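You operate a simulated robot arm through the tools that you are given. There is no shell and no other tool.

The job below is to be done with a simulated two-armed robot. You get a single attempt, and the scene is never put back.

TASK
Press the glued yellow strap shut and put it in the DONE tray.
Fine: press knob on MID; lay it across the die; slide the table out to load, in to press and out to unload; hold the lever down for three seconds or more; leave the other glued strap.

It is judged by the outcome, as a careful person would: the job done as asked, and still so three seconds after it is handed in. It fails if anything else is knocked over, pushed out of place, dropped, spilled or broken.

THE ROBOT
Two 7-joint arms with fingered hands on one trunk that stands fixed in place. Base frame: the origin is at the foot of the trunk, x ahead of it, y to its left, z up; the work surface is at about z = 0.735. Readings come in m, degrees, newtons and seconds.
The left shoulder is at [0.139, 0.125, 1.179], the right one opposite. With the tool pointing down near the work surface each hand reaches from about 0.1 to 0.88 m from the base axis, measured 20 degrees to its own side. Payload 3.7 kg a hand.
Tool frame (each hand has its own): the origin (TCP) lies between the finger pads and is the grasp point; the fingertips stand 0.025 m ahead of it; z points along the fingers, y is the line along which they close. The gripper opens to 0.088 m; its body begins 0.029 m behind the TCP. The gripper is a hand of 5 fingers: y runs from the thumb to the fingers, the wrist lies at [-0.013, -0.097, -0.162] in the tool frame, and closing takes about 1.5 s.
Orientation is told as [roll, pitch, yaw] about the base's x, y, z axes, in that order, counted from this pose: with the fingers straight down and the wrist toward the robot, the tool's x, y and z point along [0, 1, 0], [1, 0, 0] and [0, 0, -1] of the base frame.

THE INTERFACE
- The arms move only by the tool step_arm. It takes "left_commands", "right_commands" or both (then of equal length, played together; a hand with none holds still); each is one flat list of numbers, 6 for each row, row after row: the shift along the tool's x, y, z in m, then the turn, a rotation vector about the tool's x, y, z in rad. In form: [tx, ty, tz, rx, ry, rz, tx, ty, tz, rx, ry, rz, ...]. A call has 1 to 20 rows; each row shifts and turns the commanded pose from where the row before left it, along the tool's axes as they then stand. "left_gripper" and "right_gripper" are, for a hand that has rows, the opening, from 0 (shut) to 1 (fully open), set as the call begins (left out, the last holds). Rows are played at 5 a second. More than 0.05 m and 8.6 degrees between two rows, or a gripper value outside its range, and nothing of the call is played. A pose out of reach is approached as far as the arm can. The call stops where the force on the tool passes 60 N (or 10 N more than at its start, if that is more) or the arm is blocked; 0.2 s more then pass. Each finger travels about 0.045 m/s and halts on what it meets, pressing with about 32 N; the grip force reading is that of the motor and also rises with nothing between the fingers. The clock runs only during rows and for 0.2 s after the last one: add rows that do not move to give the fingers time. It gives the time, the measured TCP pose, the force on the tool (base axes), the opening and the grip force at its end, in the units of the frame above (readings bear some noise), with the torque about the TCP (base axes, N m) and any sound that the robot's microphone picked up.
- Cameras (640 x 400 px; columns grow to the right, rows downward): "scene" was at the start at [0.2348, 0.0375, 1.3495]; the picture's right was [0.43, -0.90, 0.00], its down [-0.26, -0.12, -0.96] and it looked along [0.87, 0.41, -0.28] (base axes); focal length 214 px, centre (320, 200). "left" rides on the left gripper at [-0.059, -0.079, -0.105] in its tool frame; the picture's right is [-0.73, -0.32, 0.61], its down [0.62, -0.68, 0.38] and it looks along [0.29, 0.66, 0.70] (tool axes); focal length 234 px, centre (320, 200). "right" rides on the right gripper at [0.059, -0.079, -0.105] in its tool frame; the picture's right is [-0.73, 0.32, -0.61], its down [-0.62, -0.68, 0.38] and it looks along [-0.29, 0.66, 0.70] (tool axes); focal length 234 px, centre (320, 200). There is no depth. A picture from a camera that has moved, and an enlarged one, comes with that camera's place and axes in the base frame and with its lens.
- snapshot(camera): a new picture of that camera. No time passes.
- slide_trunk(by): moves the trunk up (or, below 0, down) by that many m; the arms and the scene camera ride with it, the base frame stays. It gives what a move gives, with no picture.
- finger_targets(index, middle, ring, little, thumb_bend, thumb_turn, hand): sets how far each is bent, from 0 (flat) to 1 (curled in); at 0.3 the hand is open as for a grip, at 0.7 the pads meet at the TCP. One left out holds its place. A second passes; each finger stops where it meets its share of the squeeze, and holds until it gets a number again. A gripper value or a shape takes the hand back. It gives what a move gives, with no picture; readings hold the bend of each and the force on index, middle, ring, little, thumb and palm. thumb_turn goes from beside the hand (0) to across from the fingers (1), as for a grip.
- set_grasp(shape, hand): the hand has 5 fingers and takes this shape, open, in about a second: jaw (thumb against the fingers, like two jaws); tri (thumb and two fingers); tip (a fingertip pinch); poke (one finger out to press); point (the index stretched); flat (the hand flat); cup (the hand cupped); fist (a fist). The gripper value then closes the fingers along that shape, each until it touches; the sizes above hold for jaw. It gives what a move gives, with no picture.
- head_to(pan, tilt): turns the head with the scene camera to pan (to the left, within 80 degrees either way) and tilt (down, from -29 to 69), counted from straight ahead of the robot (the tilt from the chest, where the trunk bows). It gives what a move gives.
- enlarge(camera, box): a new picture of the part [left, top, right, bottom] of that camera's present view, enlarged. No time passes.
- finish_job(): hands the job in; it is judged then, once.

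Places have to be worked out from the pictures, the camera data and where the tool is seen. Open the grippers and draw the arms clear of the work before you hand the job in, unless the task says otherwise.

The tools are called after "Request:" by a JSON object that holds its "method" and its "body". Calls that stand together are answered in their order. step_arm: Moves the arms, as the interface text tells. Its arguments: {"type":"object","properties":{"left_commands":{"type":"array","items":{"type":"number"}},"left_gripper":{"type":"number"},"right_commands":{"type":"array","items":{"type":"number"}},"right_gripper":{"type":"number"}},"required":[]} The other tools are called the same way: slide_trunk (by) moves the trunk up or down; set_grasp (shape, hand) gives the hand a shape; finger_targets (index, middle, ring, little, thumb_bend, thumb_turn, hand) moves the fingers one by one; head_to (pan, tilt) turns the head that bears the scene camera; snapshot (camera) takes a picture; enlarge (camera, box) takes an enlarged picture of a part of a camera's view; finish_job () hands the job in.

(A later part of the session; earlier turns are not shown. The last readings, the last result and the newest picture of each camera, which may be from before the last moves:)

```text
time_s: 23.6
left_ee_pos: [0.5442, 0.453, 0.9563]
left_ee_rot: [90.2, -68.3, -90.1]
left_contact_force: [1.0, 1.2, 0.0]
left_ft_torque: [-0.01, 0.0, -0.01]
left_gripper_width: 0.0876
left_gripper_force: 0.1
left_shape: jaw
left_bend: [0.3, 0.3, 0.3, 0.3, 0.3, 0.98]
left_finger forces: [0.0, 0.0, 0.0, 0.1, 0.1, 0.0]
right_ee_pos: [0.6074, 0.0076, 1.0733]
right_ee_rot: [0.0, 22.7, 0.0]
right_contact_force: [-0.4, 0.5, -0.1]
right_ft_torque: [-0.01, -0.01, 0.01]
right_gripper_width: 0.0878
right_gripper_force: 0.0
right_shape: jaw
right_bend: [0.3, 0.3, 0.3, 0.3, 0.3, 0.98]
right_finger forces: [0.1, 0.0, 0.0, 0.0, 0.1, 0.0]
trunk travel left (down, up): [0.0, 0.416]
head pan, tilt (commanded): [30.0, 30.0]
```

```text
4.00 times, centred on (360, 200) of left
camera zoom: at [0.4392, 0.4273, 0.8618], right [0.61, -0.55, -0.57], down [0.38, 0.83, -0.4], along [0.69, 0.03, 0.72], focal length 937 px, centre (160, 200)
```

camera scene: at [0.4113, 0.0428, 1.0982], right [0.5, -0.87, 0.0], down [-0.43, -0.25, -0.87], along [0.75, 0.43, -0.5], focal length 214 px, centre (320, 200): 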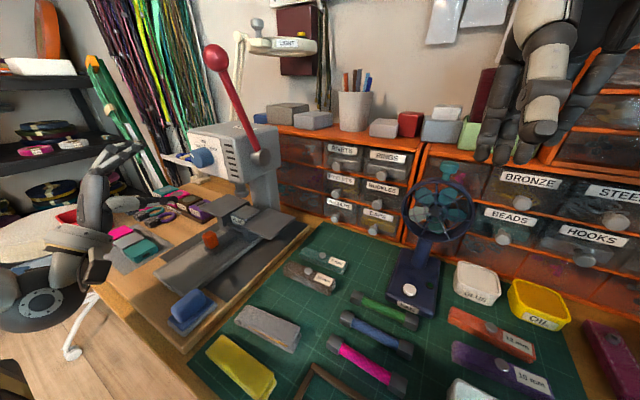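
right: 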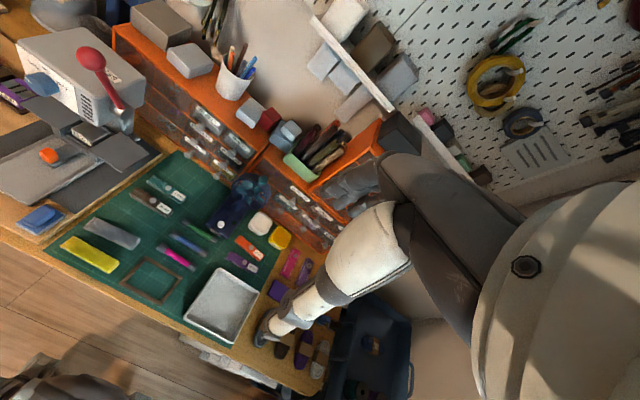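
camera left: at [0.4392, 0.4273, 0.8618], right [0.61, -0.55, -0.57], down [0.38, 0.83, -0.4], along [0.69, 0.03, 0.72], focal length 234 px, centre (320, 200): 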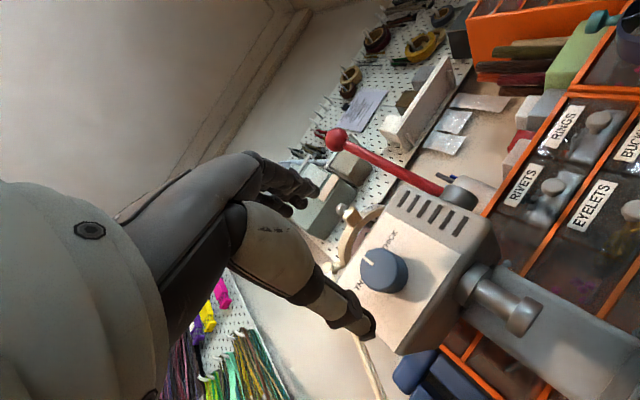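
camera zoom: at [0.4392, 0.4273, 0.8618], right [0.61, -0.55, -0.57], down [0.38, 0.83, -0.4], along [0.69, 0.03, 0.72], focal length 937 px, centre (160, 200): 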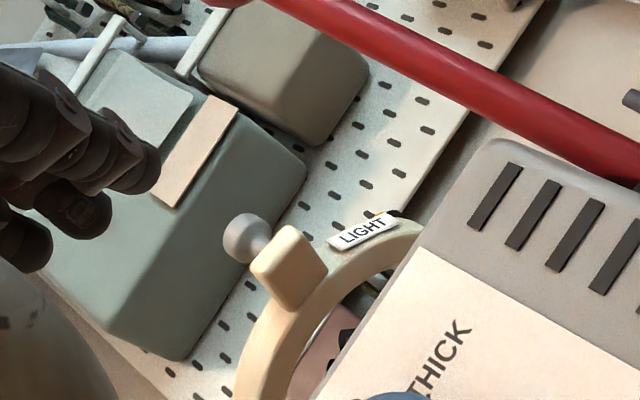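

The pointer seems to be straight up at MID. I check with a larger view from the wrist camera.

Request:
{"method": "enlarge", "body": {"camera": "left", "box": [330, 210, 442, 280]}}

Request:
{"method": "enlarge", "body": {"camera": "scene", "box": [180, 130, 228, 160]}}

```text
5.71 times, centred on (386, 245) of left
camera zoom: at [0.4392, 0.4273, 0.8618], right [0.61, -0.55, -0.57], down [0.38, 0.83, -0.4], along [0.69, 0.03, 0.72], focal length 1338 px, centre (-57, -57)
```

zoom: 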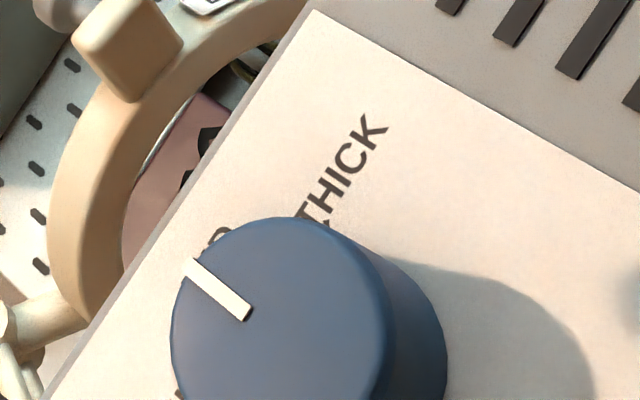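

```text
13.33 times, centred on (204, 145) of scene
camera zoom: at [0.4111, 0.0427, 1.0983], right [0.5, -0.87, 0.0], down [-0.43, -0.25, -0.87], along [0.75, 0.43, -0.5], focal length 2860 px, centre (1867, 933)
```

zoom: 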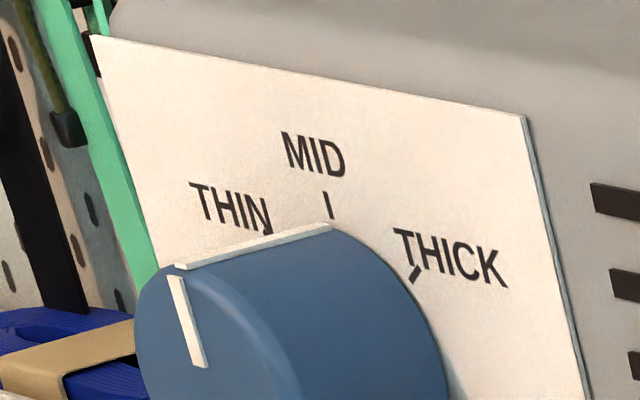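

The pointer's side stripe lines up with the MID tick, so the knob is set. Now I measure the orange handle and the table closely with the head camera.

Request:
{"method": "head_to", "body": {"pan": 50, "tilt": 40}}

Request:
{"method": "snapshot", "body": {"camera": "scene"}}

Request:
{"method": "enlarge", "body": {"camera": "scene", "box": [200, 120, 360, 220]}}

```text
time_s: 24.4
left_ee_pos: [0.5445, 0.4518, 0.9566]
left_ee_rot: [90.2, -68.2, -90.1]
left_contact_force: [-0.3, -0.3, 1.2]
left_ft_torque: [0.01, 0.02, 0.0]
left_gripper_width: 0.0873
left_gripper_force: 0.1
left_shape: jaw
left_bend: [0.3, 0.3, 0.3, 0.3, 0.3, 0.98]
left_finger forces: [0.1, 0.0, 0.1, 0.0, 0.0, 0.0]
right_ee_pos: [0.6082, 0.0086, 1.073]
right_ee_rot: [0.1, 22.7, 0.0]
right_contact_force: [-0.3, -0.3, -0.2]
right_ft_torque: [-0.01, -0.01, 0.0]
right_gripper_width: 0.0878
right_gripper_force: 0.1
right_shape: jaw
right_bend: [0.3, 0.3, 0.3, 0.3, 0.3, 0.98]
right_finger forces: [0.0, 0.0, 0.0, 0.1, 0.0, 0.0]
trunk travel left (down, up): [0.0, 0.416]
head pan, tilt (commanded): [50.0, 40.0]
```

```text
taken
camera scene: at [0.4088, 0.0464, 1.0971], right [0.54, -0.84, 0.0], down [-0.43, -0.28, -0.86], along [0.72, 0.47, -0.51], focal length 214 px, centre (320, 200)
```

scene: 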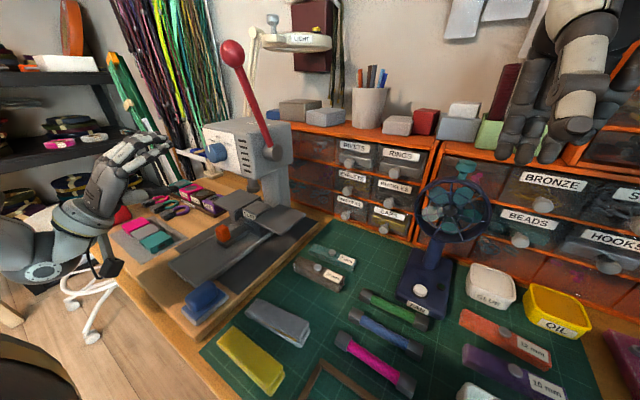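

```text
4.00 times, centred on (280, 170) of scene
camera zoom: at [0.4088, 0.0464, 1.0971], right [0.54, -0.84, 0.0], down [-0.43, -0.28, -0.86], along [0.72, 0.47, -0.51], focal length 858 px, centre (480, 320)
```

zoom: 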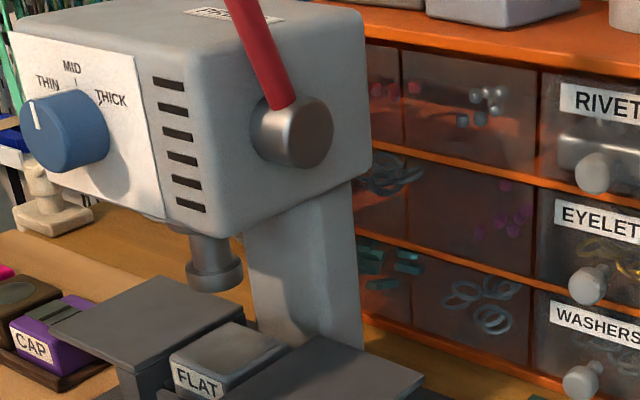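

The head is still turning; I look again at the table area.

Request:
{"method": "enlarge", "body": {"camera": "scene", "box": [150, 180, 310, 280]}}

Request:
{"method": "enlarge", "body": {"camera": "scene", "box": [190, 170, 286, 230]}}

```text
4.00 times, centred on (230, 230) of scene
camera zoom: at [0.4088, 0.0464, 1.0971], right [0.54, -0.84, 0.0], down [-0.43, -0.28, -0.86], along [0.72, 0.47, -0.51], focal length 858 px, centre (680, 80)
```

zoom: 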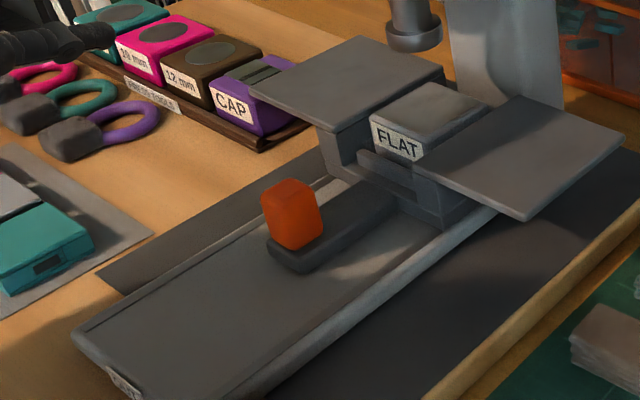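

```text
6.67 times, centred on (238, 200) of scene
camera zoom: at [0.4088, 0.0464, 1.0971], right [0.54, -0.84, 0.0], down [-0.43, -0.28, -0.86], along [0.72, 0.47, -0.51], focal length 1430 px, centre (867, 200)
```

zoom: 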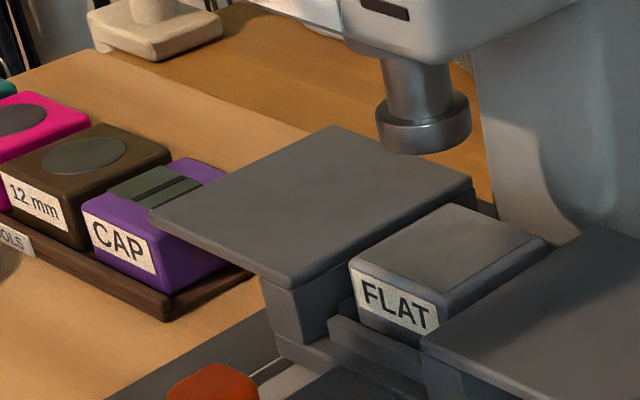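

The knob stripe points at MID. The handle measures about (0.600, 0.419), z 0.785–0.814, on the carriage. I retract the left hand, unroll it, then raise the trunk back to its starting height for work with fingers down.

Request:
{"method": "step_arm", "body": {"left_commands": [0, 0, -0.025, 0, 0, 0, 0, 0, -0.025, 0, 0, 0, 0, 0, 0, 0, 0, -0.127, 0, 0, 0, 0, 0, -0.127, 0, 0, 0, 0, 0, -0.126]}}

Request:
{"method": "slide_trunk", "body": {"by": 0.2}}

```text
time_s: 25.6
left_ee_pos: [0.4943, 0.4513, 0.9562]
left_ee_rot: [-125.6, -89.9, 125.8]
left_contact_force: [0.1, -0.8, -0.3]
left_ft_torque: [0.01, 0.02, 0.0]
left_gripper_width: 0.0875
left_gripper_force: 0.1
left_shape: jaw
left_bend: [0.3, 0.3, 0.3, 0.3, 0.3, 0.98]
left_finger forces: [0.0, 0.0, 0.1, 0.0, 0.0, 0.0]
right_ee_pos: [0.6081, 0.0078, 1.0728]
right_ee_rot: [0.0, 22.7, 0.1]
right_contact_force: [0.2, 0.1, -0.3]
right_ft_torque: [0.0, 0.01, 0.0]
right_gripper_width: 0.0874
right_gripper_force: 0.0
right_shape: jaw
right_bend: [0.3, 0.3, 0.3, 0.3, 0.3, 0.98]
right_finger forces: [0.0, 0.1, 0.1, 0.0, 0.0, 0.0]
trunk travel left (down, up): [0.0, 0.416]
head pan, tilt (commanded): [50.0, 40.0]
```

```text
time_s: 27.8
left_ee_pos: [0.4958, 0.4514, 1.1548]
left_ee_rot: [34.1, -89.8, -34.1]
left_contact_force: [-0.3, 0.4, 0.6]
left_ft_torque: [-0.01, -0.01, 0.03]
left_gripper_width: 0.0881
left_gripper_force: 0.0
left_shape: jaw
left_bend: [0.3, 0.3, 0.3, 0.3, 0.3, 0.98]
left_finger forces: [0.0, 0.0, 0.1, 0.1, 0.0, 0.1]
right_ee_pos: [0.6096, 0.0077, 1.2707]
right_ee_rot: [0.1, 22.9, -0.1]
right_contact_force: [0.4, 0.3, -0.8]
right_ft_torque: [0.03, 0.02, 0.01]
right_gripper_width: 0.0876
right_gripper_force: 0.1
right_shape: jaw
right_bend: [0.3, 0.3, 0.3, 0.3, 0.3, 0.98]
right_finger forces: [0.0, 0.0, 0.1, 0.0, 0.0, 0.1]
trunk travel left (down, up): [-0.2, 0.215]
head pan, tilt (commanded): [50.0, 40.0]
```

Now I turn the left fingers down (leaving a 15° forward lean) and narrow the opening for the handle.

Request:
{"method": "step_arm", "body": {"left_commands": [0, 0, 0, 0.131, 0, 0, 0, 0, 0, 0.131, 0, 0, 0, 0, 0, 0.131, 0, 0, 0, 0, 0, 0.131, 0, 0, 0, 0, 0, 0.131, 0, 0, 0, 0, 0, 0.131, 0, 0, 0, 0, 0, 0.131, 0, 0, 0, 0, 0, 0.131, 0, 0, 0, 0, 0, 0.131, 0, 0, 0, 0, 0, 0.13, 0, 0, 0, 0, 0, 0, 0, 0], "left_gripper": 0.62}}

Request:
{"method": "snapshot", "body": {"camera": "scene"}}

Request:
{"method": "snapshot", "body": {"camera": "left"}}

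```text
time_s: 30.2
left_ee_pos: [0.4931, 0.4506, 1.1567]
left_ee_rot: [0.1, -15.0, 0.1]
left_contact_force: [0.4, 0.8, 0.0]
left_ft_torque: [0.0, 0.01, -0.01]
left_gripper_width: 0.0549
left_gripper_force: 0.1
left_shape: jaw
left_bend: [0.29, 0.4, 0.36, 0.37, 0.63, 1.0]
left_finger forces: [0.0, 0.0, 0.1, 0.0, 0.0, 0.0]
right_ee_pos: [0.6084, 0.0069, 1.2724]
right_ee_rot: [0.0, 22.7, 0.0]
right_contact_force: [0.0, 0.9, -0.3]
right_ft_torque: [0.01, 0.02, 0.02]
right_gripper_width: 0.0878
right_gripper_force: 0.1
right_shape: jaw
right_bend: [0.3, 0.3, 0.3, 0.3, 0.3, 0.98]
right_finger forces: [0.0, 0.1, 0.1, 0.1, 0.0, 0.1]
trunk travel left (down, up): [-0.2, 0.215]
head pan, tilt (commanded): [50.0, 40.0]
```

```text
taken
camera scene: at [0.2046, 0.0627, 1.3124], right [0.77, -0.64, 0.0], down [-0.41, -0.49, -0.77], along [0.49, 0.59, -0.64], focal length 214 px, centre (320, 200)
```

scene: 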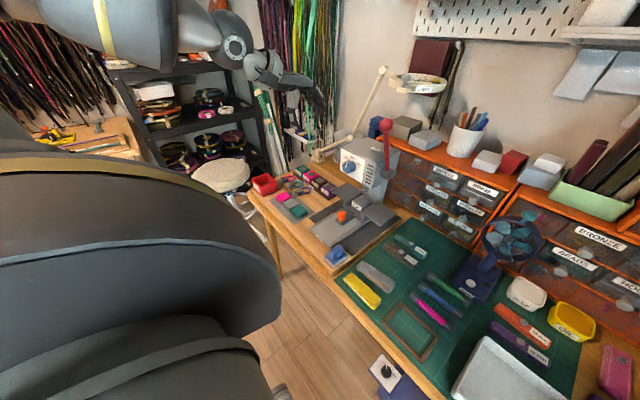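

```text
taken
camera left: at [0.3904, 0.3924, 1.238], right [-0.15, -0.73, -0.67], down [-0.56, 0.62, -0.55], along [0.81, 0.29, -0.5], focal length 234 px, centre (320, 200)
```

left: 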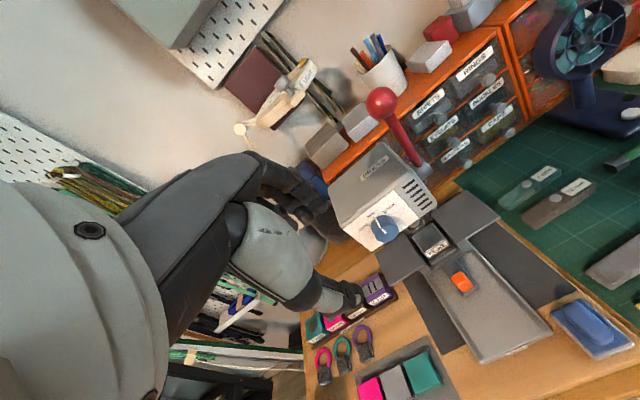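

The pointer still stands at MID. I bring the left hand down in front of the handle, then check.

Request:
{"method": "step_arm", "body": {"left_commands": [-0.0032, -0.0007, 0.0305, 0, 0, 0, -0.0032, -0.0007, 0.0305, 0, 0, 0, -0.0032, -0.0007, 0.0305, 0, 0, 0, -0.0032, -0.0007, 0.0305, 0, 0, 0, -0.0032, -0.0007, 0.0305, 0, 0, 0, -0.0032, -0.0007, 0.0305, 0, 0, 0, -0.0032, -0.0007, 0.0305, 0, 0, 0, -0.0032, -0.0007, 0.0305, 0, 0, 0, -0.0032, -0.0007, 0.0305, 0, 0, 0, -0.0032, -0.0007, 0.0305, 0, 0, 0, 0, 0, 0, 0, 0, 0]}}

Request:
{"method": "snapshot", "body": {"camera": "left"}}

Request:
{"method": "enlarge", "body": {"camera": "scene", "box": [270, 130, 430, 230]}}

```text
time_s: 32.6
left_ee_pos: [0.5648, 0.4193, 0.8588]
left_ee_rot: [0.1, -15.0, 0.0]
left_contact_force: [0.6, -0.3, -0.5]
left_ft_torque: [0.03, 0.02, -0.03]
left_gripper_width: 0.0552
left_gripper_force: 0.1
left_shape: jaw
left_bend: [0.29, 0.4, 0.36, 0.37, 0.63, 1.0]
left_finger forces: [0.1, 0.0, 0.1, 0.0, 0.1, 0.1]
right_ee_pos: [0.6069, 0.0082, 1.2735]
right_ee_rot: [0.1, 22.6, 0.1]
right_contact_force: [-0.8, -1.0, -0.4]
right_ft_torque: [0.0, -0.03, 0.01]
right_gripper_width: 0.0874
right_gripper_force: 0.1
right_shape: jaw
right_bend: [0.3, 0.3, 0.3, 0.3, 0.3, 0.98]
right_finger forces: [0.0, 0.0, 0.0, 0.0, 0.0, 0.0]
trunk travel left (down, up): [-0.2, 0.215]
head pan, tilt (commanded): [50.0, 40.0]
```

```text
taken
camera left: at [0.4608, 0.3619, 0.9406], right [-0.15, -0.73, -0.67], down [-0.56, 0.62, -0.55], along [0.81, 0.29, -0.5], focal length 234 px, centre (320, 200)
```

left: 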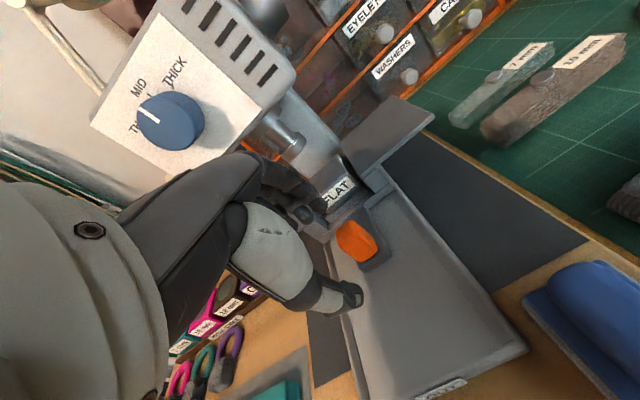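

```text
4.00 times, centred on (350, 180) of scene
camera zoom: at [0.2046, 0.0626, 1.3124], right [0.77, -0.64, 0.0], down [-0.41, -0.49, -0.77], along [0.49, 0.59, -0.64], focal length 858 px, centre (200, 280)
```

zoom: 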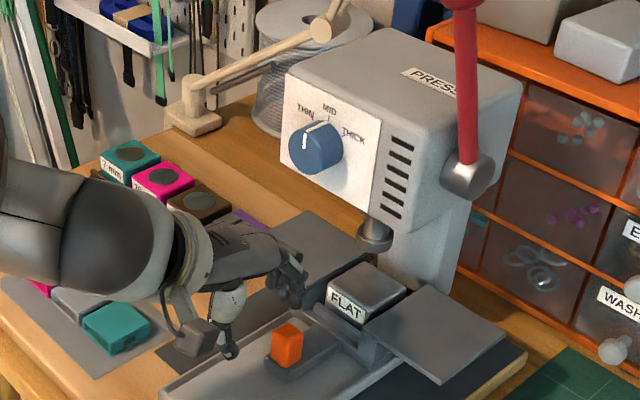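

Triangulation again puts the handle at (0.597, 0.418, 0.80). I move the hand forward over it, then straight down around it.

Request:
{"method": "step_arm", "body": {"left_commands": [0, 0.0106, 0.0028, 0, 0, 0, 0, 0.0106, 0.0028, 0, 0, 0, 0, 0.0106, 0.0028, 0, 0, 0]}}

Request:
{"method": "snapshot", "body": {"camera": "left"}}

Request:
{"method": "enlarge", "body": {"camera": "scene", "box": [270, 150, 398, 230]}}

```text
time_s: 33.4
left_ee_pos: [0.6001, 0.421, 0.8603]
left_ee_rot: [0.0, -15.0, 0.0]
left_contact_force: [0.0, -0.6, 0.3]
left_ft_torque: [-0.02, 0.0, -0.03]
left_gripper_width: 0.0549
left_gripper_force: 0.0
left_shape: jaw
left_bend: [0.29, 0.4, 0.36, 0.37, 0.63, 1.0]
left_finger forces: [0.0, 0.0, 0.0, 0.0, 0.0, 0.0]
right_ee_pos: [0.6078, 0.0076, 1.2717]
right_ee_rot: [0.0, 22.6, 0.0]
right_contact_force: [0.7, 0.9, 0.5]
right_ft_torque: [-0.02, 0.02, 0.02]
right_gripper_width: 0.0877
right_gripper_force: 0.0
right_shape: jaw
right_bend: [0.3, 0.3, 0.3, 0.3, 0.3, 0.98]
right_finger forces: [0.1, 0.0, 0.0, 0.0, 0.0, 0.1]
trunk travel left (down, up): [-0.2, 0.215]
head pan, tilt (commanded): [50.0, 40.0]
```

```text
taken
camera left: at [0.4958, 0.3613, 0.941], right [-0.15, -0.73, -0.67], down [-0.56, 0.62, -0.55], along [0.81, 0.29, -0.5], focal length 234 px, centre (320, 200)
```

left: 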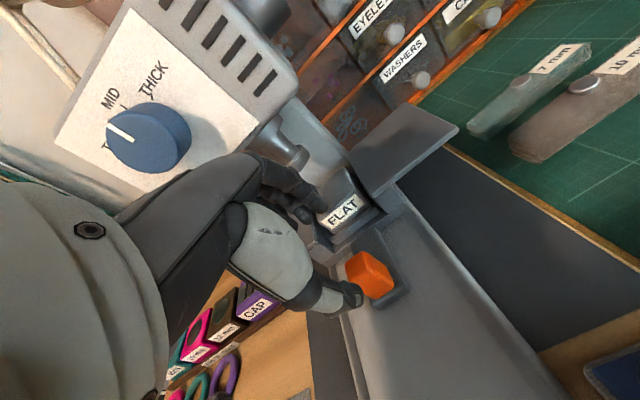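

```text
5.00 times, centred on (334, 190) of scene
camera zoom: at [0.2052, 0.0628, 1.3122], right [0.77, -0.64, 0.0], down [-0.41, -0.49, -0.77], along [0.49, 0.59, -0.64], focal length 1072 px, centre (250, 250)
```

zoom: 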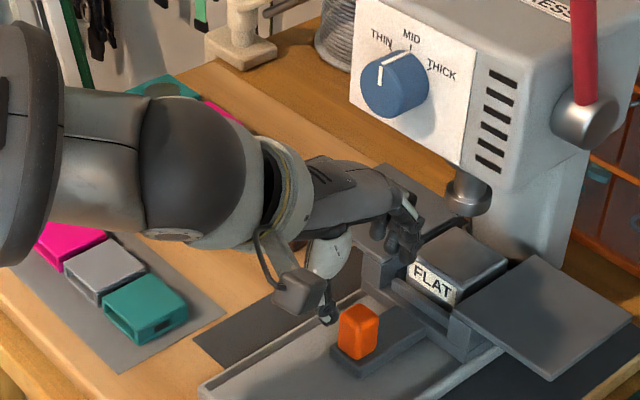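

The hand straddles the handle from above. I descend 4 cm around it.

Request:
{"method": "step_arm", "body": {"left_commands": [0, -0.0031, 0.0098, 0, 0, 0, 0, -0.0031, 0.0098, 0, 0, 0, 0, -0.0031, 0.0098, 0, 0, 0, 0, -0.0031, 0.0098, 0, 0, 0]}}

Request:
{"method": "snapshot", "body": {"camera": "left"}}

Request:
{"method": "enlarge", "body": {"camera": "scene", "box": [270, 150, 398, 230]}}

```text
time_s: 34.4
left_ee_pos: [0.5977, 0.4187, 0.8167]
left_ee_rot: [0.0, -14.9, -0.1]
left_contact_force: [-1.1, -0.4, -0.3]
left_ft_torque: [0.0, 0.02, -0.02]
left_gripper_width: 0.0551
left_gripper_force: 0.1
left_shape: jaw
left_bend: [0.29, 0.4, 0.36, 0.37, 0.63, 1.0]
left_finger forces: [0.0, 0.0, 0.0, 0.1, 0.1, 0.0]
right_ee_pos: [0.609, 0.0072, 1.2739]
right_ee_rot: [0.0, 22.7, 0.0]
right_contact_force: [-0.4, 0.0, -0.7]
right_ft_torque: [0.03, 0.0, 0.03]
right_gripper_width: 0.0877
right_gripper_force: 0.1
right_shape: jaw
right_bend: [0.3, 0.3, 0.3, 0.3, 0.3, 0.98]
right_finger forces: [0.0, 0.0, 0.0, 0.0, 0.1, 0.0]
trunk travel left (down, up): [-0.2, 0.215]
head pan, tilt (commanded): [50.0, 40.0]
```

```text
taken
camera left: at [0.493, 0.3606, 0.8985], right [-0.15, -0.73, -0.67], down [-0.56, 0.62, -0.55], along [0.81, 0.29, -0.5], focal length 234 px, centre (320, 200)
```

left: 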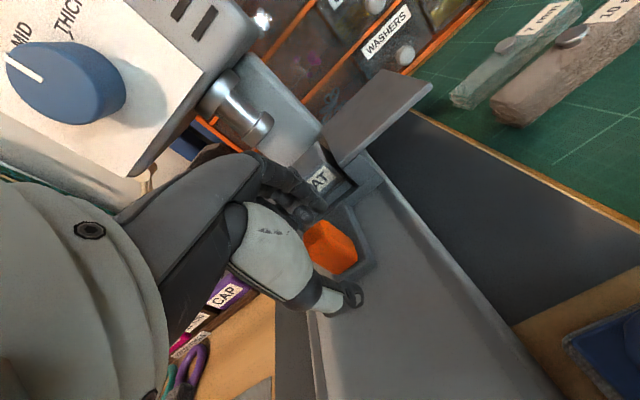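

```text
5.00 times, centred on (334, 190) of scene
camera zoom: at [0.2051, 0.0628, 1.3122], right [0.77, -0.64, 0.0], down [-0.41, -0.49, -0.77], along [0.49, 0.59, -0.64], focal length 1072 px, centre (250, 250)
```

zoom: 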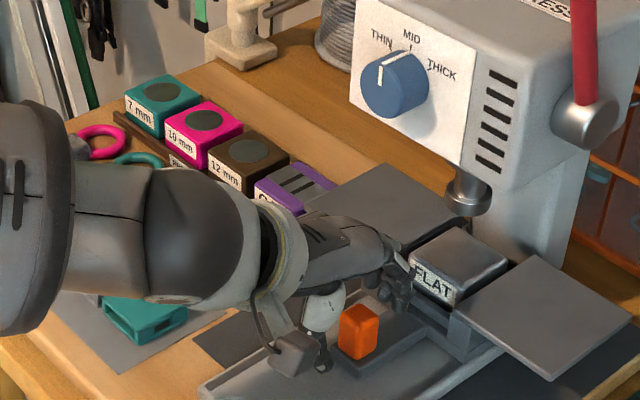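

The handle lies right between thumb and fingers. I close on it.

Request:
{"method": "step_arm", "body": {"left_commands": [0, 0, 0, 0, 0, 0, 0, 0, 0, 0, 0, 0, 0, 0, 0, 0, 0, 0, 0, 0, 0, 0, 0, 0, 0, 0, 0, 0, 0, 0, 0, 0, 0, 0, 0, 0], "left_gripper": 0.1}}

Request:
{"method": "enlarge", "body": {"camera": "scene", "box": [270, 150, 398, 230]}}

```text
time_s: 35.8
left_ee_pos: [0.596, 0.4193, 0.8169]
left_ee_rot: [0.0, -14.9, 0.0]
left_contact_force: [-7.2, -1.0, -2.9]
left_ft_torque: [-0.02, 0.24, 0.02]
left_gripper_width: 0.0178
left_gripper_force: 32.1
left_shape: jaw
left_bend: [0.73, 0.6, 0.67, 0.66, 0.75, 1.0]
left_finger forces: [15.0, 8.0, 0.0, 0.0, 29.8, 0.0]
right_ee_pos: [0.6088, 0.0089, 1.2733]
right_ee_rot: [0.0, 22.7, 0.0]
right_contact_force: [-0.5, 0.3, -0.8]
right_ft_torque: [-0.01, -0.03, 0.0]
right_gripper_width: 0.0878
right_gripper_force: 0.1
right_shape: jaw
right_bend: [0.3, 0.3, 0.3, 0.3, 0.3, 0.98]
right_finger forces: [0.0, 0.0, 0.0, 0.0, 0.0, 0.0]
trunk travel left (down, up): [-0.2, 0.215]
head pan, tilt (commanded): [50.0, 40.0]
```

```text
5.00 times, centred on (334, 190) of scene
camera zoom: at [0.2046, 0.0629, 1.3123], right [0.77, -0.64, 0.0], down [-0.41, -0.49, -0.77], along [0.49, 0.59, -0.64], focal length 1072 px, centre (250, 250)
```

zoom: 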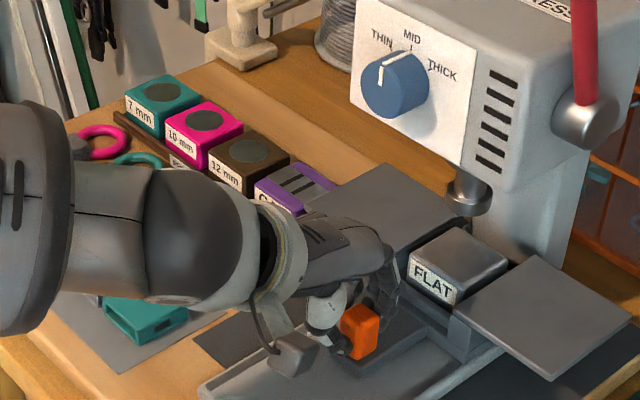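

The handle is held. I pull the table straight back toward the robot, first by 4 cm.

Request:
{"method": "step_arm", "body": {"left_commands": [0, -0.00966, -0.00259, 0, 0, 0, 0, -0.00966, -0.00259, 0, 0, 0, 0, -0.00966, -0.00259, 0, 0, 0, 0, -0.00966, -0.00259, 0, 0, 0]}}

Request:
{"method": "enlarge", "body": {"camera": "scene", "box": [270, 150, 398, 230]}}

```text
time_s: 36.8
left_ee_pos: [0.5576, 0.4203, 0.8174]
left_ee_rot: [-0.1, -14.9, 0.0]
left_contact_force: [0.1, -4.4, -8.7]
left_ft_torque: [-0.04, 0.16, -0.1]
left_gripper_width: 0.0171
left_gripper_force: 31.9
left_shape: jaw
left_bend: [0.73, 0.59, 0.67, 0.66, 0.75, 1.0]
left_finger forces: [17.1, 9.2, 0.0, 0.0, 26.9, 0.0]
right_ee_pos: [0.6088, 0.0088, 1.2705]
right_ee_rot: [0.0, 22.9, 0.0]
right_contact_force: [0.8, -0.2, 0.1]
right_ft_torque: [-0.04, 0.0, -0.04]
right_gripper_width: 0.0878
right_gripper_force: 0.1
right_shape: jaw
right_bend: [0.3, 0.3, 0.3, 0.3, 0.3, 0.98]
right_finger forces: [0.0, 0.0, 0.1, 0.1, 0.0, 0.1]
trunk travel left (down, up): [-0.2, 0.215]
head pan, tilt (commanded): [50.0, 40.0]
```

```text
5.00 times, centred on (334, 190) of scene
camera zoom: at [0.206, 0.0628, 1.312], right [0.77, -0.64, 0.0], down [-0.41, -0.49, -0.77], along [0.49, 0.59, -0.64], focal length 1072 px, centre (250, 250)
```

zoom: 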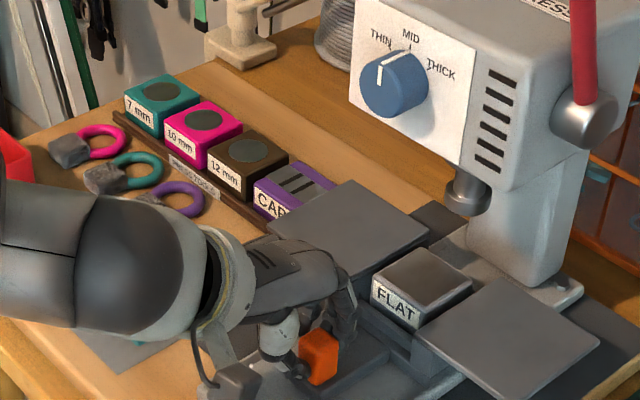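

The table slides with it freely. I keep pulling gently to find its stop.

Request:
{"method": "step_arm", "body": {"left_commands": [0, -0.00773, -0.00207, 0, 0, 0, 0, -0.00773, -0.00207, 0, 0, 0, 0, -0.00773, -0.00207, 0, 0, 0, 0, -0.00773, -0.00207, 0, 0, 0, 0, -0.00773, -0.00207, 0, 0, 0]}}

Request:
{"method": "enlarge", "body": {"camera": "scene", "box": [250, 150, 410, 250]}}

```text
time_s: 38.0
left_ee_pos: [0.5178, 0.4209, 0.8179]
left_ee_rot: [0.1, -14.9, 0.0]
left_contact_force: [0.2, -5.4, -13.0]
left_ft_torque: [-0.06, 0.1, -0.12]
left_gripper_width: 0.0173
left_gripper_force: 31.5
left_shape: jaw
left_bend: [0.73, 0.59, 0.67, 0.66, 0.75, 1.0]
left_finger forces: [17.0, 8.9, 0.0, 0.1, 25.9, 0.1]
right_ee_pos: [0.6094, 0.0082, 1.272]
right_ee_rot: [0.0, 22.8, 0.0]
right_contact_force: [0.1, 0.9, 0.5]
right_ft_torque: [-0.03, 0.03, 0.01]
right_gripper_width: 0.0876
right_gripper_force: 0.0
right_shape: jaw
right_bend: [0.3, 0.3, 0.3, 0.3, 0.3, 0.98]
right_finger forces: [0.0, 0.0, 0.0, 0.1, 0.0, 0.1]
trunk travel left (down, up): [-0.2, 0.215]
head pan, tilt (commanded): [50.0, 40.0]
```

```text
4.00 times, centred on (330, 200) of scene
camera zoom: at [0.2061, 0.0631, 1.312], right [0.77, -0.64, 0.0], down [-0.41, -0.49, -0.77], along [0.49, 0.59, -0.64], focal length 858 px, centre (280, 200)
```

zoom: 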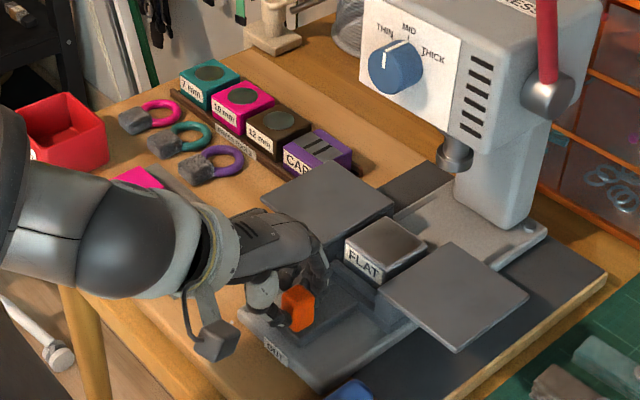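

It has come 8 cm and there is an "OUT" mark at the end of the track. I keep pulling gently until it stops.

Request:
{"method": "step_arm", "body": {"left_commands": [0, -0.0058, -0.00155, 0, 0, 0, 0, -0.0058, -0.00155, 0, 0, 0, 0, -0.0058, -0.00155, 0, 0, 0, 0, -0.0058, -0.00155, 0, 0, 0, 0, -0.0058, -0.00155, 0, 0, 0]}}

Request:
{"method": "enlarge", "body": {"camera": "scene", "box": [250, 150, 410, 250]}}

```text
time_s: 39.2
left_ee_pos: [0.488, 0.4216, 0.8179]
left_ee_rot: [0.0, -14.9, 0.0]
left_contact_force: [0.2, -7.0, -12.1]
left_ft_torque: [-0.09, 0.16, -0.09]
left_gripper_width: 0.017
left_gripper_force: 31.8
left_shape: jaw
left_bend: [0.73, 0.59, 0.67, 0.66, 0.76, 1.0]
left_finger forces: [17.3, 9.1, 0.1, 0.0, 26.0, 0.0]
right_ee_pos: [0.6091, 0.008, 1.2717]
right_ee_rot: [0.1, 22.8, 0.0]
right_contact_force: [-0.8, 0.5, 0.8]
right_ft_torque: [0.0, -0.02, 0.04]
right_gripper_width: 0.0877
right_gripper_force: 0.1
right_shape: jaw
right_bend: [0.3, 0.3, 0.3, 0.3, 0.3, 0.98]
right_finger forces: [0.0, 0.0, 0.0, 0.0, 0.0, 0.0]
trunk travel left (down, up): [-0.2, 0.215]
head pan, tilt (commanded): [50.0, 40.0]
```

```text
4.00 times, centred on (330, 200) of scene
camera zoom: at [0.2058, 0.0628, 1.3122], right [0.77, -0.64, 0.0], down [-0.41, -0.49, -0.77], along [0.49, 0.59, -0.64], focal length 858 px, centre (280, 200)
```

zoom: 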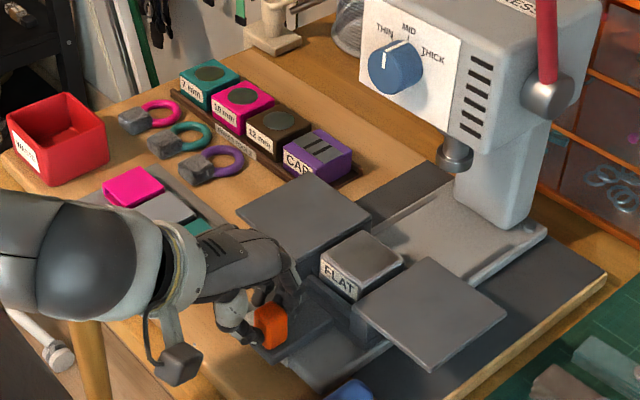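

Still sliding; the track is skewed a degree or two, so I let the hand follow in y and continue to the end stop.

Request:
{"method": "step_arm", "body": {"left_commands": [0.001, -0.0048, -0.0013, 0, 0, 0, 0.001, -0.0048, -0.0013, 0, 0, 0, 0.001, -0.0048, -0.0013, 0, 0, 0, 0.0005, -0.0048, -0.0013, 0, 0, 0, 0, -0.0048, -0.0013, 0, 0, 0]}}

Request:
{"method": "enlarge", "body": {"camera": "scene", "box": [250, 150, 410, 250]}}

```text
time_s: 40.4
left_ee_pos: [0.4621, 0.4232, 0.8174]
left_ee_rot: [0.0, -14.9, 0.1]
left_contact_force: [8.4, -16.9, -16.8]
left_ft_torque: [-0.22, 0.0, -0.24]
left_gripper_width: 0.0162
left_gripper_force: 31.9
left_shape: jaw
left_bend: [0.72, 0.58, 0.67, 0.66, 0.76, 1.0]
left_finger forces: [18.8, 9.6, 0.0, 0.0, 22.0, 0.0]
right_ee_pos: [0.61, 0.007, 1.2714]
right_ee_rot: [0.0, 22.8, 0.0]
right_contact_force: [0.5, 0.9, 0.0]
right_ft_torque: [0.01, 0.03, 0.0]
right_gripper_width: 0.0875
right_gripper_force: 0.0
right_shape: jaw
right_bend: [0.3, 0.3, 0.3, 0.3, 0.3, 0.98]
right_finger forces: [0.0, 0.0, 0.1, 0.1, 0.0, 0.0]
trunk travel left (down, up): [-0.2, 0.215]
head pan, tilt (commanded): [50.0, 40.0]
```

```text
4.00 times, centred on (330, 200) of scene
camera zoom: at [0.2072, 0.0621, 1.3118], right [0.77, -0.64, 0.0], down [-0.41, -0.49, -0.77], along [0.49, 0.59, -0.64], focal length 858 px, centre (280, 200)
```

zoom: 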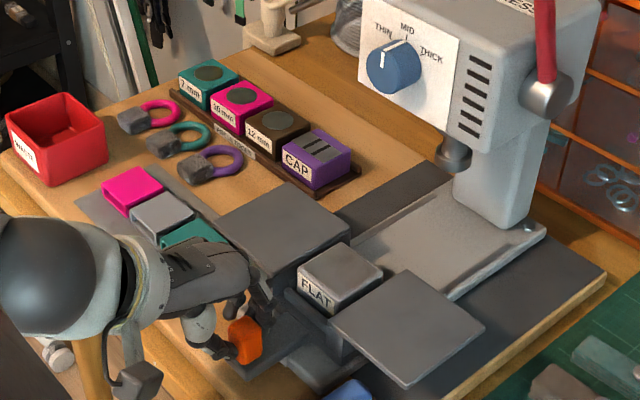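

The side force grew, so the track goes the other way; I shift the hand back toward −y while pulling the last bit.

Request:
{"method": "step_arm", "body": {"left_commands": [-0.002, 0, 0, 0, 0, 0, -0.002, 0, 0, 0, 0, 0, -0.001, -0.0039, -0.001, 0, 0, 0, -0.001, -0.0039, -0.001, 0, 0, 0, 0, -0.0039, -0.001, 0, 0, 0]}}

Request:
{"method": "enlarge", "body": {"camera": "scene", "box": [250, 150, 410, 250]}}

```text
time_s: 41.6
left_ee_pos: [0.4537, 0.4191, 0.8173]
left_ee_rot: [0.2, -15.0, 0.0]
left_contact_force: [33.8, 8.4, -19.6]
left_ft_torque: [0.14, -0.09, 0.16]
left_gripper_width: 0.0165
left_gripper_force: 31.8
left_shape: jaw
left_bend: [0.43, 0.52, 0.67, 0.66, 0.8, 1.0]
left_finger forces: [29.2, 17.2, 0.0, 0.0, 13.8, 0.0]
right_ee_pos: [0.6131, 0.0108, 1.2694]
right_ee_rot: [-0.2, 23.0, -0.1]
right_contact_force: [0.0, -0.3, -0.5]
right_ft_torque: [-0.02, 0.0, 0.02]
right_gripper_width: 0.0878
right_gripper_force: 0.1
right_shape: jaw
right_bend: [0.3, 0.3, 0.3, 0.3, 0.3, 0.98]
right_finger forces: [0.1, 0.1, 0.1, 0.0, 0.1, 0.0]
trunk travel left (down, up): [-0.2, 0.215]
head pan, tilt (commanded): [50.0, 40.0]
```

```text
4.00 times, centred on (330, 200) of scene
camera zoom: at [0.2098, 0.0649, 1.3113], right [0.77, -0.64, 0.0], down [-0.42, -0.49, -0.76], along [0.49, 0.59, -0.65], focal length 858 px, centre (280, 200)
```

zoom: 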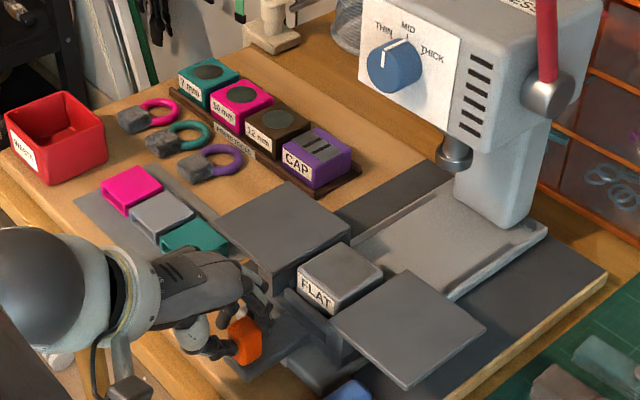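

The table has stopped: 34 N resistance and no further motion, so it is fully out. I ease off, open the hand and lift away.

Request:
{"method": "step_arm", "body": {"left_commands": [0, 0.0039, 0.001, 0, 0, 0, 0, 0.002, 0.0005, 0, 0, 0]}}

Request:
{"method": "step_arm", "body": {"left_commands": [0, 0, 0, 0, 0, 0, 0, 0, 0, 0, 0, 0, 0, 0, 0, 0, 0, 0, 0, 0, 0, 0, 0, 0, 0, 0, 0, 0, 0, 0, 0, 0, 0, 0, 0, 0], "left_gripper": 0.62}}

Request:
{"method": "enlarge", "body": {"camera": "scene", "box": [250, 150, 410, 250]}}

```text
time_s: 42.2
left_ee_pos: [0.4562, 0.4178, 0.8174]
left_ee_rot: [0.0, -14.9, 0.0]
left_contact_force: [8.1, 13.5, -4.2]
left_ft_torque: [0.21, 0.04, 0.28]
left_gripper_width: 0.0174
left_gripper_force: 32.2
left_shape: jaw
left_bend: [0.45, 0.54, 0.67, 0.66, 0.8, 1.0]
left_finger forces: [22.0, 12.6, 0.0, 0.0, 26.8, 0.1]
right_ee_pos: [0.608, 0.0089, 1.2721]
right_ee_rot: [-0.1, 22.8, -0.1]
right_contact_force: [-0.5, 0.1, -0.4]
right_ft_torque: [0.01, 0.03, -0.01]
right_gripper_width: 0.0879
right_gripper_force: 0.1
right_shape: jaw
right_bend: [0.3, 0.3, 0.3, 0.3, 0.3, 0.98]
right_finger forces: [0.0, 0.0, 0.0, 0.0, 0.1, 0.0]
trunk travel left (down, up): [-0.2, 0.215]
head pan, tilt (commanded): [50.0, 40.0]
```

```text
time_s: 43.6
left_ee_pos: [0.456, 0.4169, 0.8183]
left_ee_rot: [-0.1, -15.0, -0.1]
left_contact_force: [-0.1, 0.5, -0.9]
left_ft_torque: [-0.03, 0.02, 0.0]
left_gripper_width: 0.0542
left_gripper_force: 0.0
left_shape: jaw
left_bend: [0.29, 0.4, 0.36, 0.37, 0.64, 1.0]
left_finger forces: [0.0, 0.0, 0.1, 0.1, 0.0, 0.1]
right_ee_pos: [0.6083, 0.0079, 1.2723]
right_ee_rot: [-0.1, 22.8, -0.1]
right_contact_force: [-0.7, -0.4, 0.1]
right_ft_torque: [0.0, 0.02, -0.02]
right_gripper_width: 0.088
right_gripper_force: 0.2
right_shape: jaw
right_bend: [0.3, 0.3, 0.3, 0.3, 0.3, 0.98]
right_finger forces: [0.1, 0.0, 0.0, 0.0, 0.0, 0.0]
trunk travel left (down, up): [-0.2, 0.215]
head pan, tilt (commanded): [50.0, 40.0]
```

```text
4.00 times, centred on (330, 200) of scene
camera zoom: at [0.2049, 0.0629, 1.3123], right [0.77, -0.64, 0.0], down [-0.41, -0.49, -0.77], along [0.49, 0.59, -0.64], focal length 858 px, centre (280, 200)
```

zoom: 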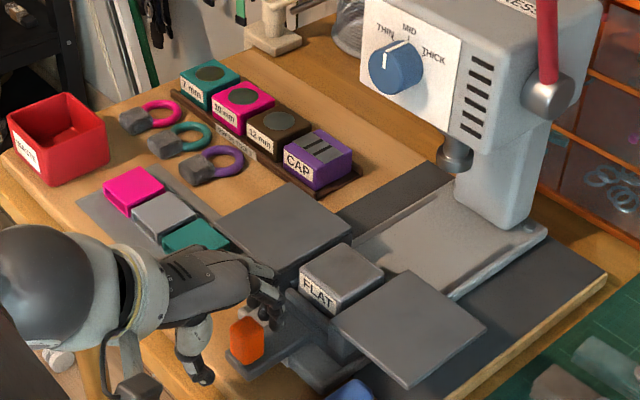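

Released cleanly. I lift the left hand straight up and back.

Request:
{"method": "step_arm", "body": {"left_commands": [0, 0.0078, -0.029, 0, 0, 0, 0, 0.0078, -0.029, 0, 0, 0, 0, 0.0078, -0.029, 0, 0, 0, 0, 0.0078, -0.029, 0, 0, 0, 0, -0.01, -0.03, 0, 0, 0, 0, -0.01, -0.03, 0, 0, 0, 0, -0.01, -0.03, 0, 0, 0], "left_gripper": 1}}

Request:
{"method": "snapshot", "body": {"camera": "left"}}

Request:
{"method": "snapshot", "body": {"camera": "scene"}}

Request:
{"method": "enlarge", "body": {"camera": "scene", "box": [270, 180, 398, 260]}}

Request:
{"method": "enlarge", "body": {"camera": "scene", "box": [320, 230, 448, 310]}}

```text
time_s: 45.2
left_ee_pos: [0.4029, 0.4187, 1.0172]
left_ee_rot: [0.0, -15.0, 0.0]
left_contact_force: [0.4, -0.3, -0.5]
left_ft_torque: [0.02, 0.02, 0.01]
left_gripper_width: 0.0878
left_gripper_force: 0.1
left_shape: jaw
left_bend: [0.3, 0.3, 0.3, 0.3, 0.3, 0.98]
left_finger forces: [0.0, 0.0, 0.0, 0.1, 0.1, 0.1]
right_ee_pos: [0.6075, 0.009, 1.2734]
right_ee_rot: [0.0, 22.7, 0.0]
right_contact_force: [0.1, 0.9, -0.1]
right_ft_torque: [-0.02, 0.0, -0.02]
right_gripper_width: 0.0876
right_gripper_force: 0.1
right_shape: jaw
right_bend: [0.3, 0.3, 0.3, 0.3, 0.3, 0.98]
right_finger forces: [0.0, 0.0, 0.1, 0.0, 0.0, 0.0]
trunk travel left (down, up): [-0.2, 0.215]
head pan, tilt (commanded): [50.0, 40.0]
```

```text
taken
camera left: at [0.2988, 0.3602, 1.0988], right [-0.16, -0.73, -0.67], down [-0.56, 0.62, -0.55], along [0.81, 0.29, -0.5], focal length 234 px, centre (320, 200)
```

left: 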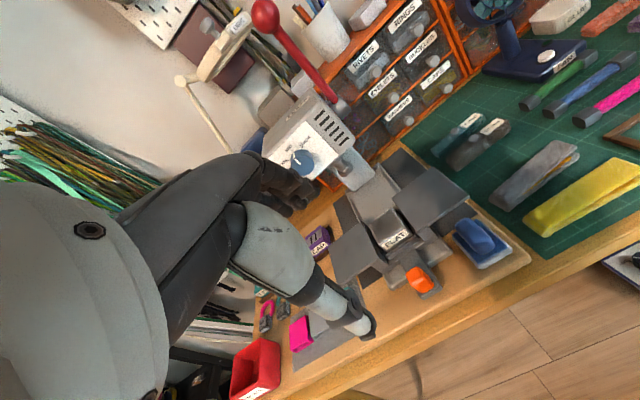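

```text
taken
camera scene: at [0.2046, 0.0626, 1.3124], right [0.77, -0.64, 0.0], down [-0.41, -0.49, -0.77], along [0.49, 0.59, -0.64], focal length 214 px, centre (320, 200)
```

scene: 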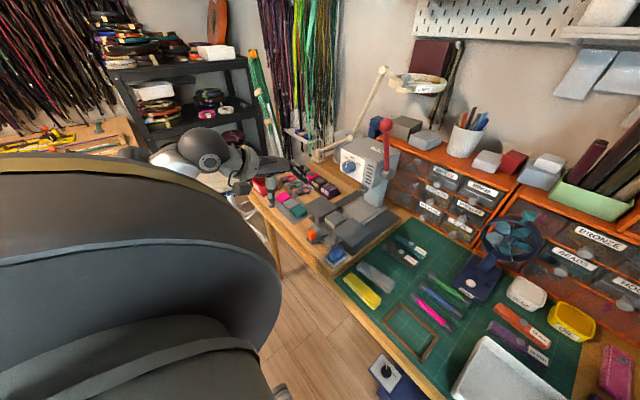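

```text
5.00 times, centred on (334, 220) of scene
camera zoom: at [0.2046, 0.0626, 1.3124], right [0.77, -0.64, 0.0], down [-0.41, -0.49, -0.77], along [0.49, 0.59, -0.64], focal length 1072 px, centre (250, 100)
```

zoom: 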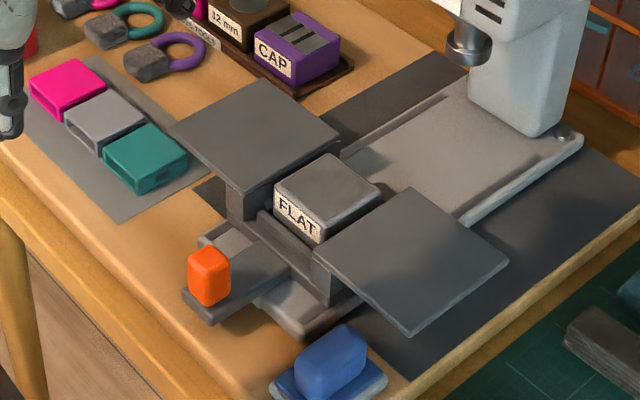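

```text
5.00 times, centred on (384, 270) of scene
camera zoom: at [0.2046, 0.0626, 1.3124], right [0.77, -0.64, 0.0], down [-0.41, -0.49, -0.77], along [0.49, 0.59, -0.64], focal length 1072 px, centre (0, -150)
```

zoom: 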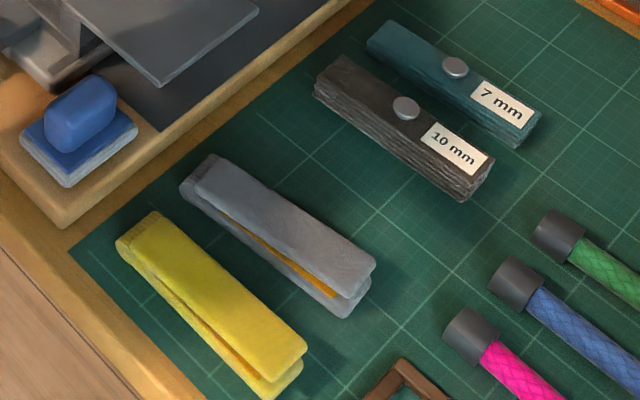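

The die is now out at about (0.567, 0.420), top z ≈ 0.813, between the two wings. The yellow strap spans y 0.160–0.268 around x ≈ 0.479. I level the left hand and bring it over the strap.

Request:
{"method": "step_arm", "body": {"left_commands": [0, 0, 0, 0.131, 0, 0, 0, 0, 0, 0.131, 0, 0, -0.0277, 0.0094, 0.0084, 0, 0, 0, -0.0277, 0.0094, 0.0084, 0, 0, 0, -0.0277, 0.0094, 0.0084, 0, 0, 0, -0.0277, 0.0094, 0.0084, 0, 0, 0, -0.0277, 0.0094, 0.0084, 0, 0, 0, -0.0277, 0.0094, 0.0084, 0, 0, 0, -0.0277, 0.0094, 0.0084, 0, 0, 0, -0.0277, 0.0094, 0.0084, 0, 0, 0, 0, 0, 0, 0, 0, 0], "left_gripper": 0.5}}

Request:
{"method": "head_to", "body": {"pan": 25, "tilt": 50}}

Request:
{"method": "snapshot", "body": {"camera": "left"}}

Request:
{"method": "snapshot", "body": {"camera": "scene"}}

```text
time_s: 47.6
left_ee_pos: [0.4964, 0.2058, 0.9506]
left_ee_rot: [0.1, 0.0, 0.0]
left_contact_force: [0.2, -0.5, 1.0]
left_ft_torque: [-0.02, -0.05, 0.03]
left_gripper_width: 0.0444
left_gripper_force: 0.0
left_shape: jaw
left_bend: [0.74, 0.44, 0.41, 0.41, 0.69, 1.0]
left_finger forces: [0.0, 0.0, 0.1, 0.1, 0.1, 0.1]
left hand out of reach, approached as far as the arm can: row 5, 6, 7
right_ee_pos: [0.6066, 0.0082, 1.2728]
right_ee_rot: [0.0, 22.8, 0.0]
right_contact_force: [-0.3, 0.2, -0.3]
right_ft_torque: [-0.01, 0.0, 0.02]
right_gripper_width: 0.0877
right_gripper_force: 0.0
right_shape: jaw
right_bend: [0.3, 0.3, 0.3, 0.3, 0.3, 0.98]
right_finger forces: [0.0, 0.0, 0.1, 0.1, 0.0, 0.1]
trunk travel left (down, up): [-0.2, 0.215]
head pan, tilt (commanded): [50.0, 40.0]
```

```text
time_s: 48.5
left_ee_pos: [0.4965, 0.2043, 0.9504]
left_ee_rot: [0.1, 0.0, 0.1]
left_contact_force: [0.3, 0.2, -0.7]
left_ft_torque: [0.04, -0.04, -0.02]
left_gripper_width: 0.0446
left_gripper_force: 0.1
left_shape: jaw
left_bend: [0.74, 0.44, 0.41, 0.41, 0.69, 1.0]
left_finger forces: [0.0, 0.0, 0.0, 0.0, 0.0, 0.0]
right_ee_pos: [0.6083, 0.0068, 1.2738]
right_ee_rot: [0.1, 22.6, 0.0]
right_contact_force: [-1.0, 0.2, 0.3]
right_ft_torque: [0.0, -0.02, 0.02]
right_gripper_width: 0.0876
right_gripper_force: 0.1
right_shape: jaw
right_bend: [0.3, 0.3, 0.3, 0.3, 0.3, 0.98]
right_finger forces: [0.0, 0.0, 0.0, 0.0, 0.0, 0.0]
trunk travel left (down, up): [-0.2, 0.215]
head pan, tilt (commanded): [25.0, 50.0]
```

```text
taken
camera left: at [0.4168, 0.1456, 1.0564], right [-0.32, -0.73, -0.61], down [-0.68, 0.62, -0.38], along [0.66, 0.29, -0.7], focal length 234 px, centre (320, 200)
```

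left: 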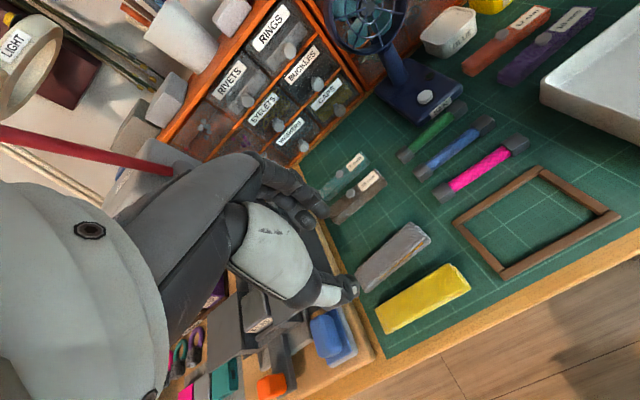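

```text
taken
camera scene: at [0.2201, 0.0302, 1.2981], right [0.42, -0.91, 0.0], down [-0.69, -0.32, -0.64], along [0.58, 0.27, -0.77], focal length 214 px, centre (320, 200)
```

scene: 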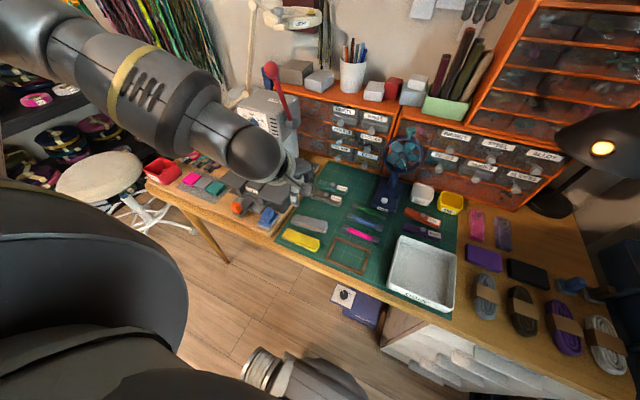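

The hand stopped at (0.496, 0.204, 0.950) and the index finger is curled further than the rest. I look closely at the fingers and the strap.

Request:
{"method": "enlarge", "body": {"camera": "left", "box": [220, 140, 380, 320]}}

Request:
{"method": "enlarge", "body": {"camera": "scene", "box": [220, 140, 380, 270]}}

```text
2.22 times, centred on (300, 230) of left
camera zoom: at [0.4168, 0.1456, 1.0564], right [-0.32, -0.73, -0.61], down [-0.68, 0.62, -0.38], along [0.66, 0.29, -0.7], focal length 520 px, centre (364, 133)
```

zoom: 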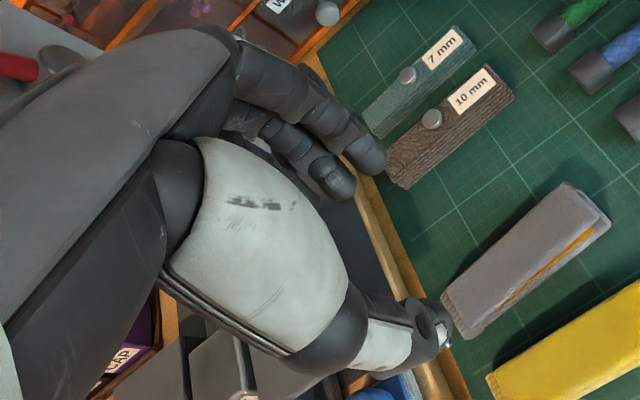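

```text
3.08 times, centred on (300, 205) of scene
camera zoom: at [0.2201, 0.0302, 1.2981], right [0.42, -0.91, 0.0], down [-0.69, -0.32, -0.64], along [0.58, 0.27, -0.77], focal length 660 px, centre (382, 185)
```

zoom: 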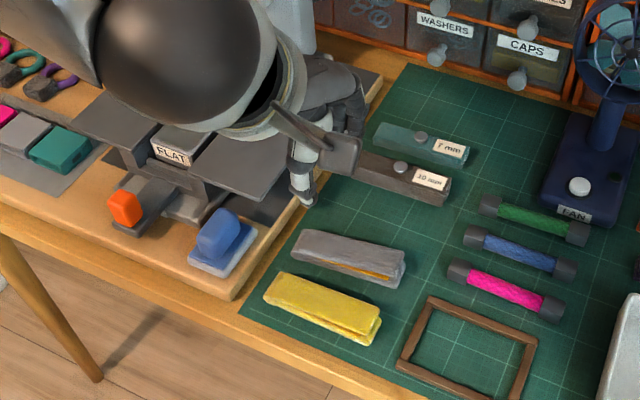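

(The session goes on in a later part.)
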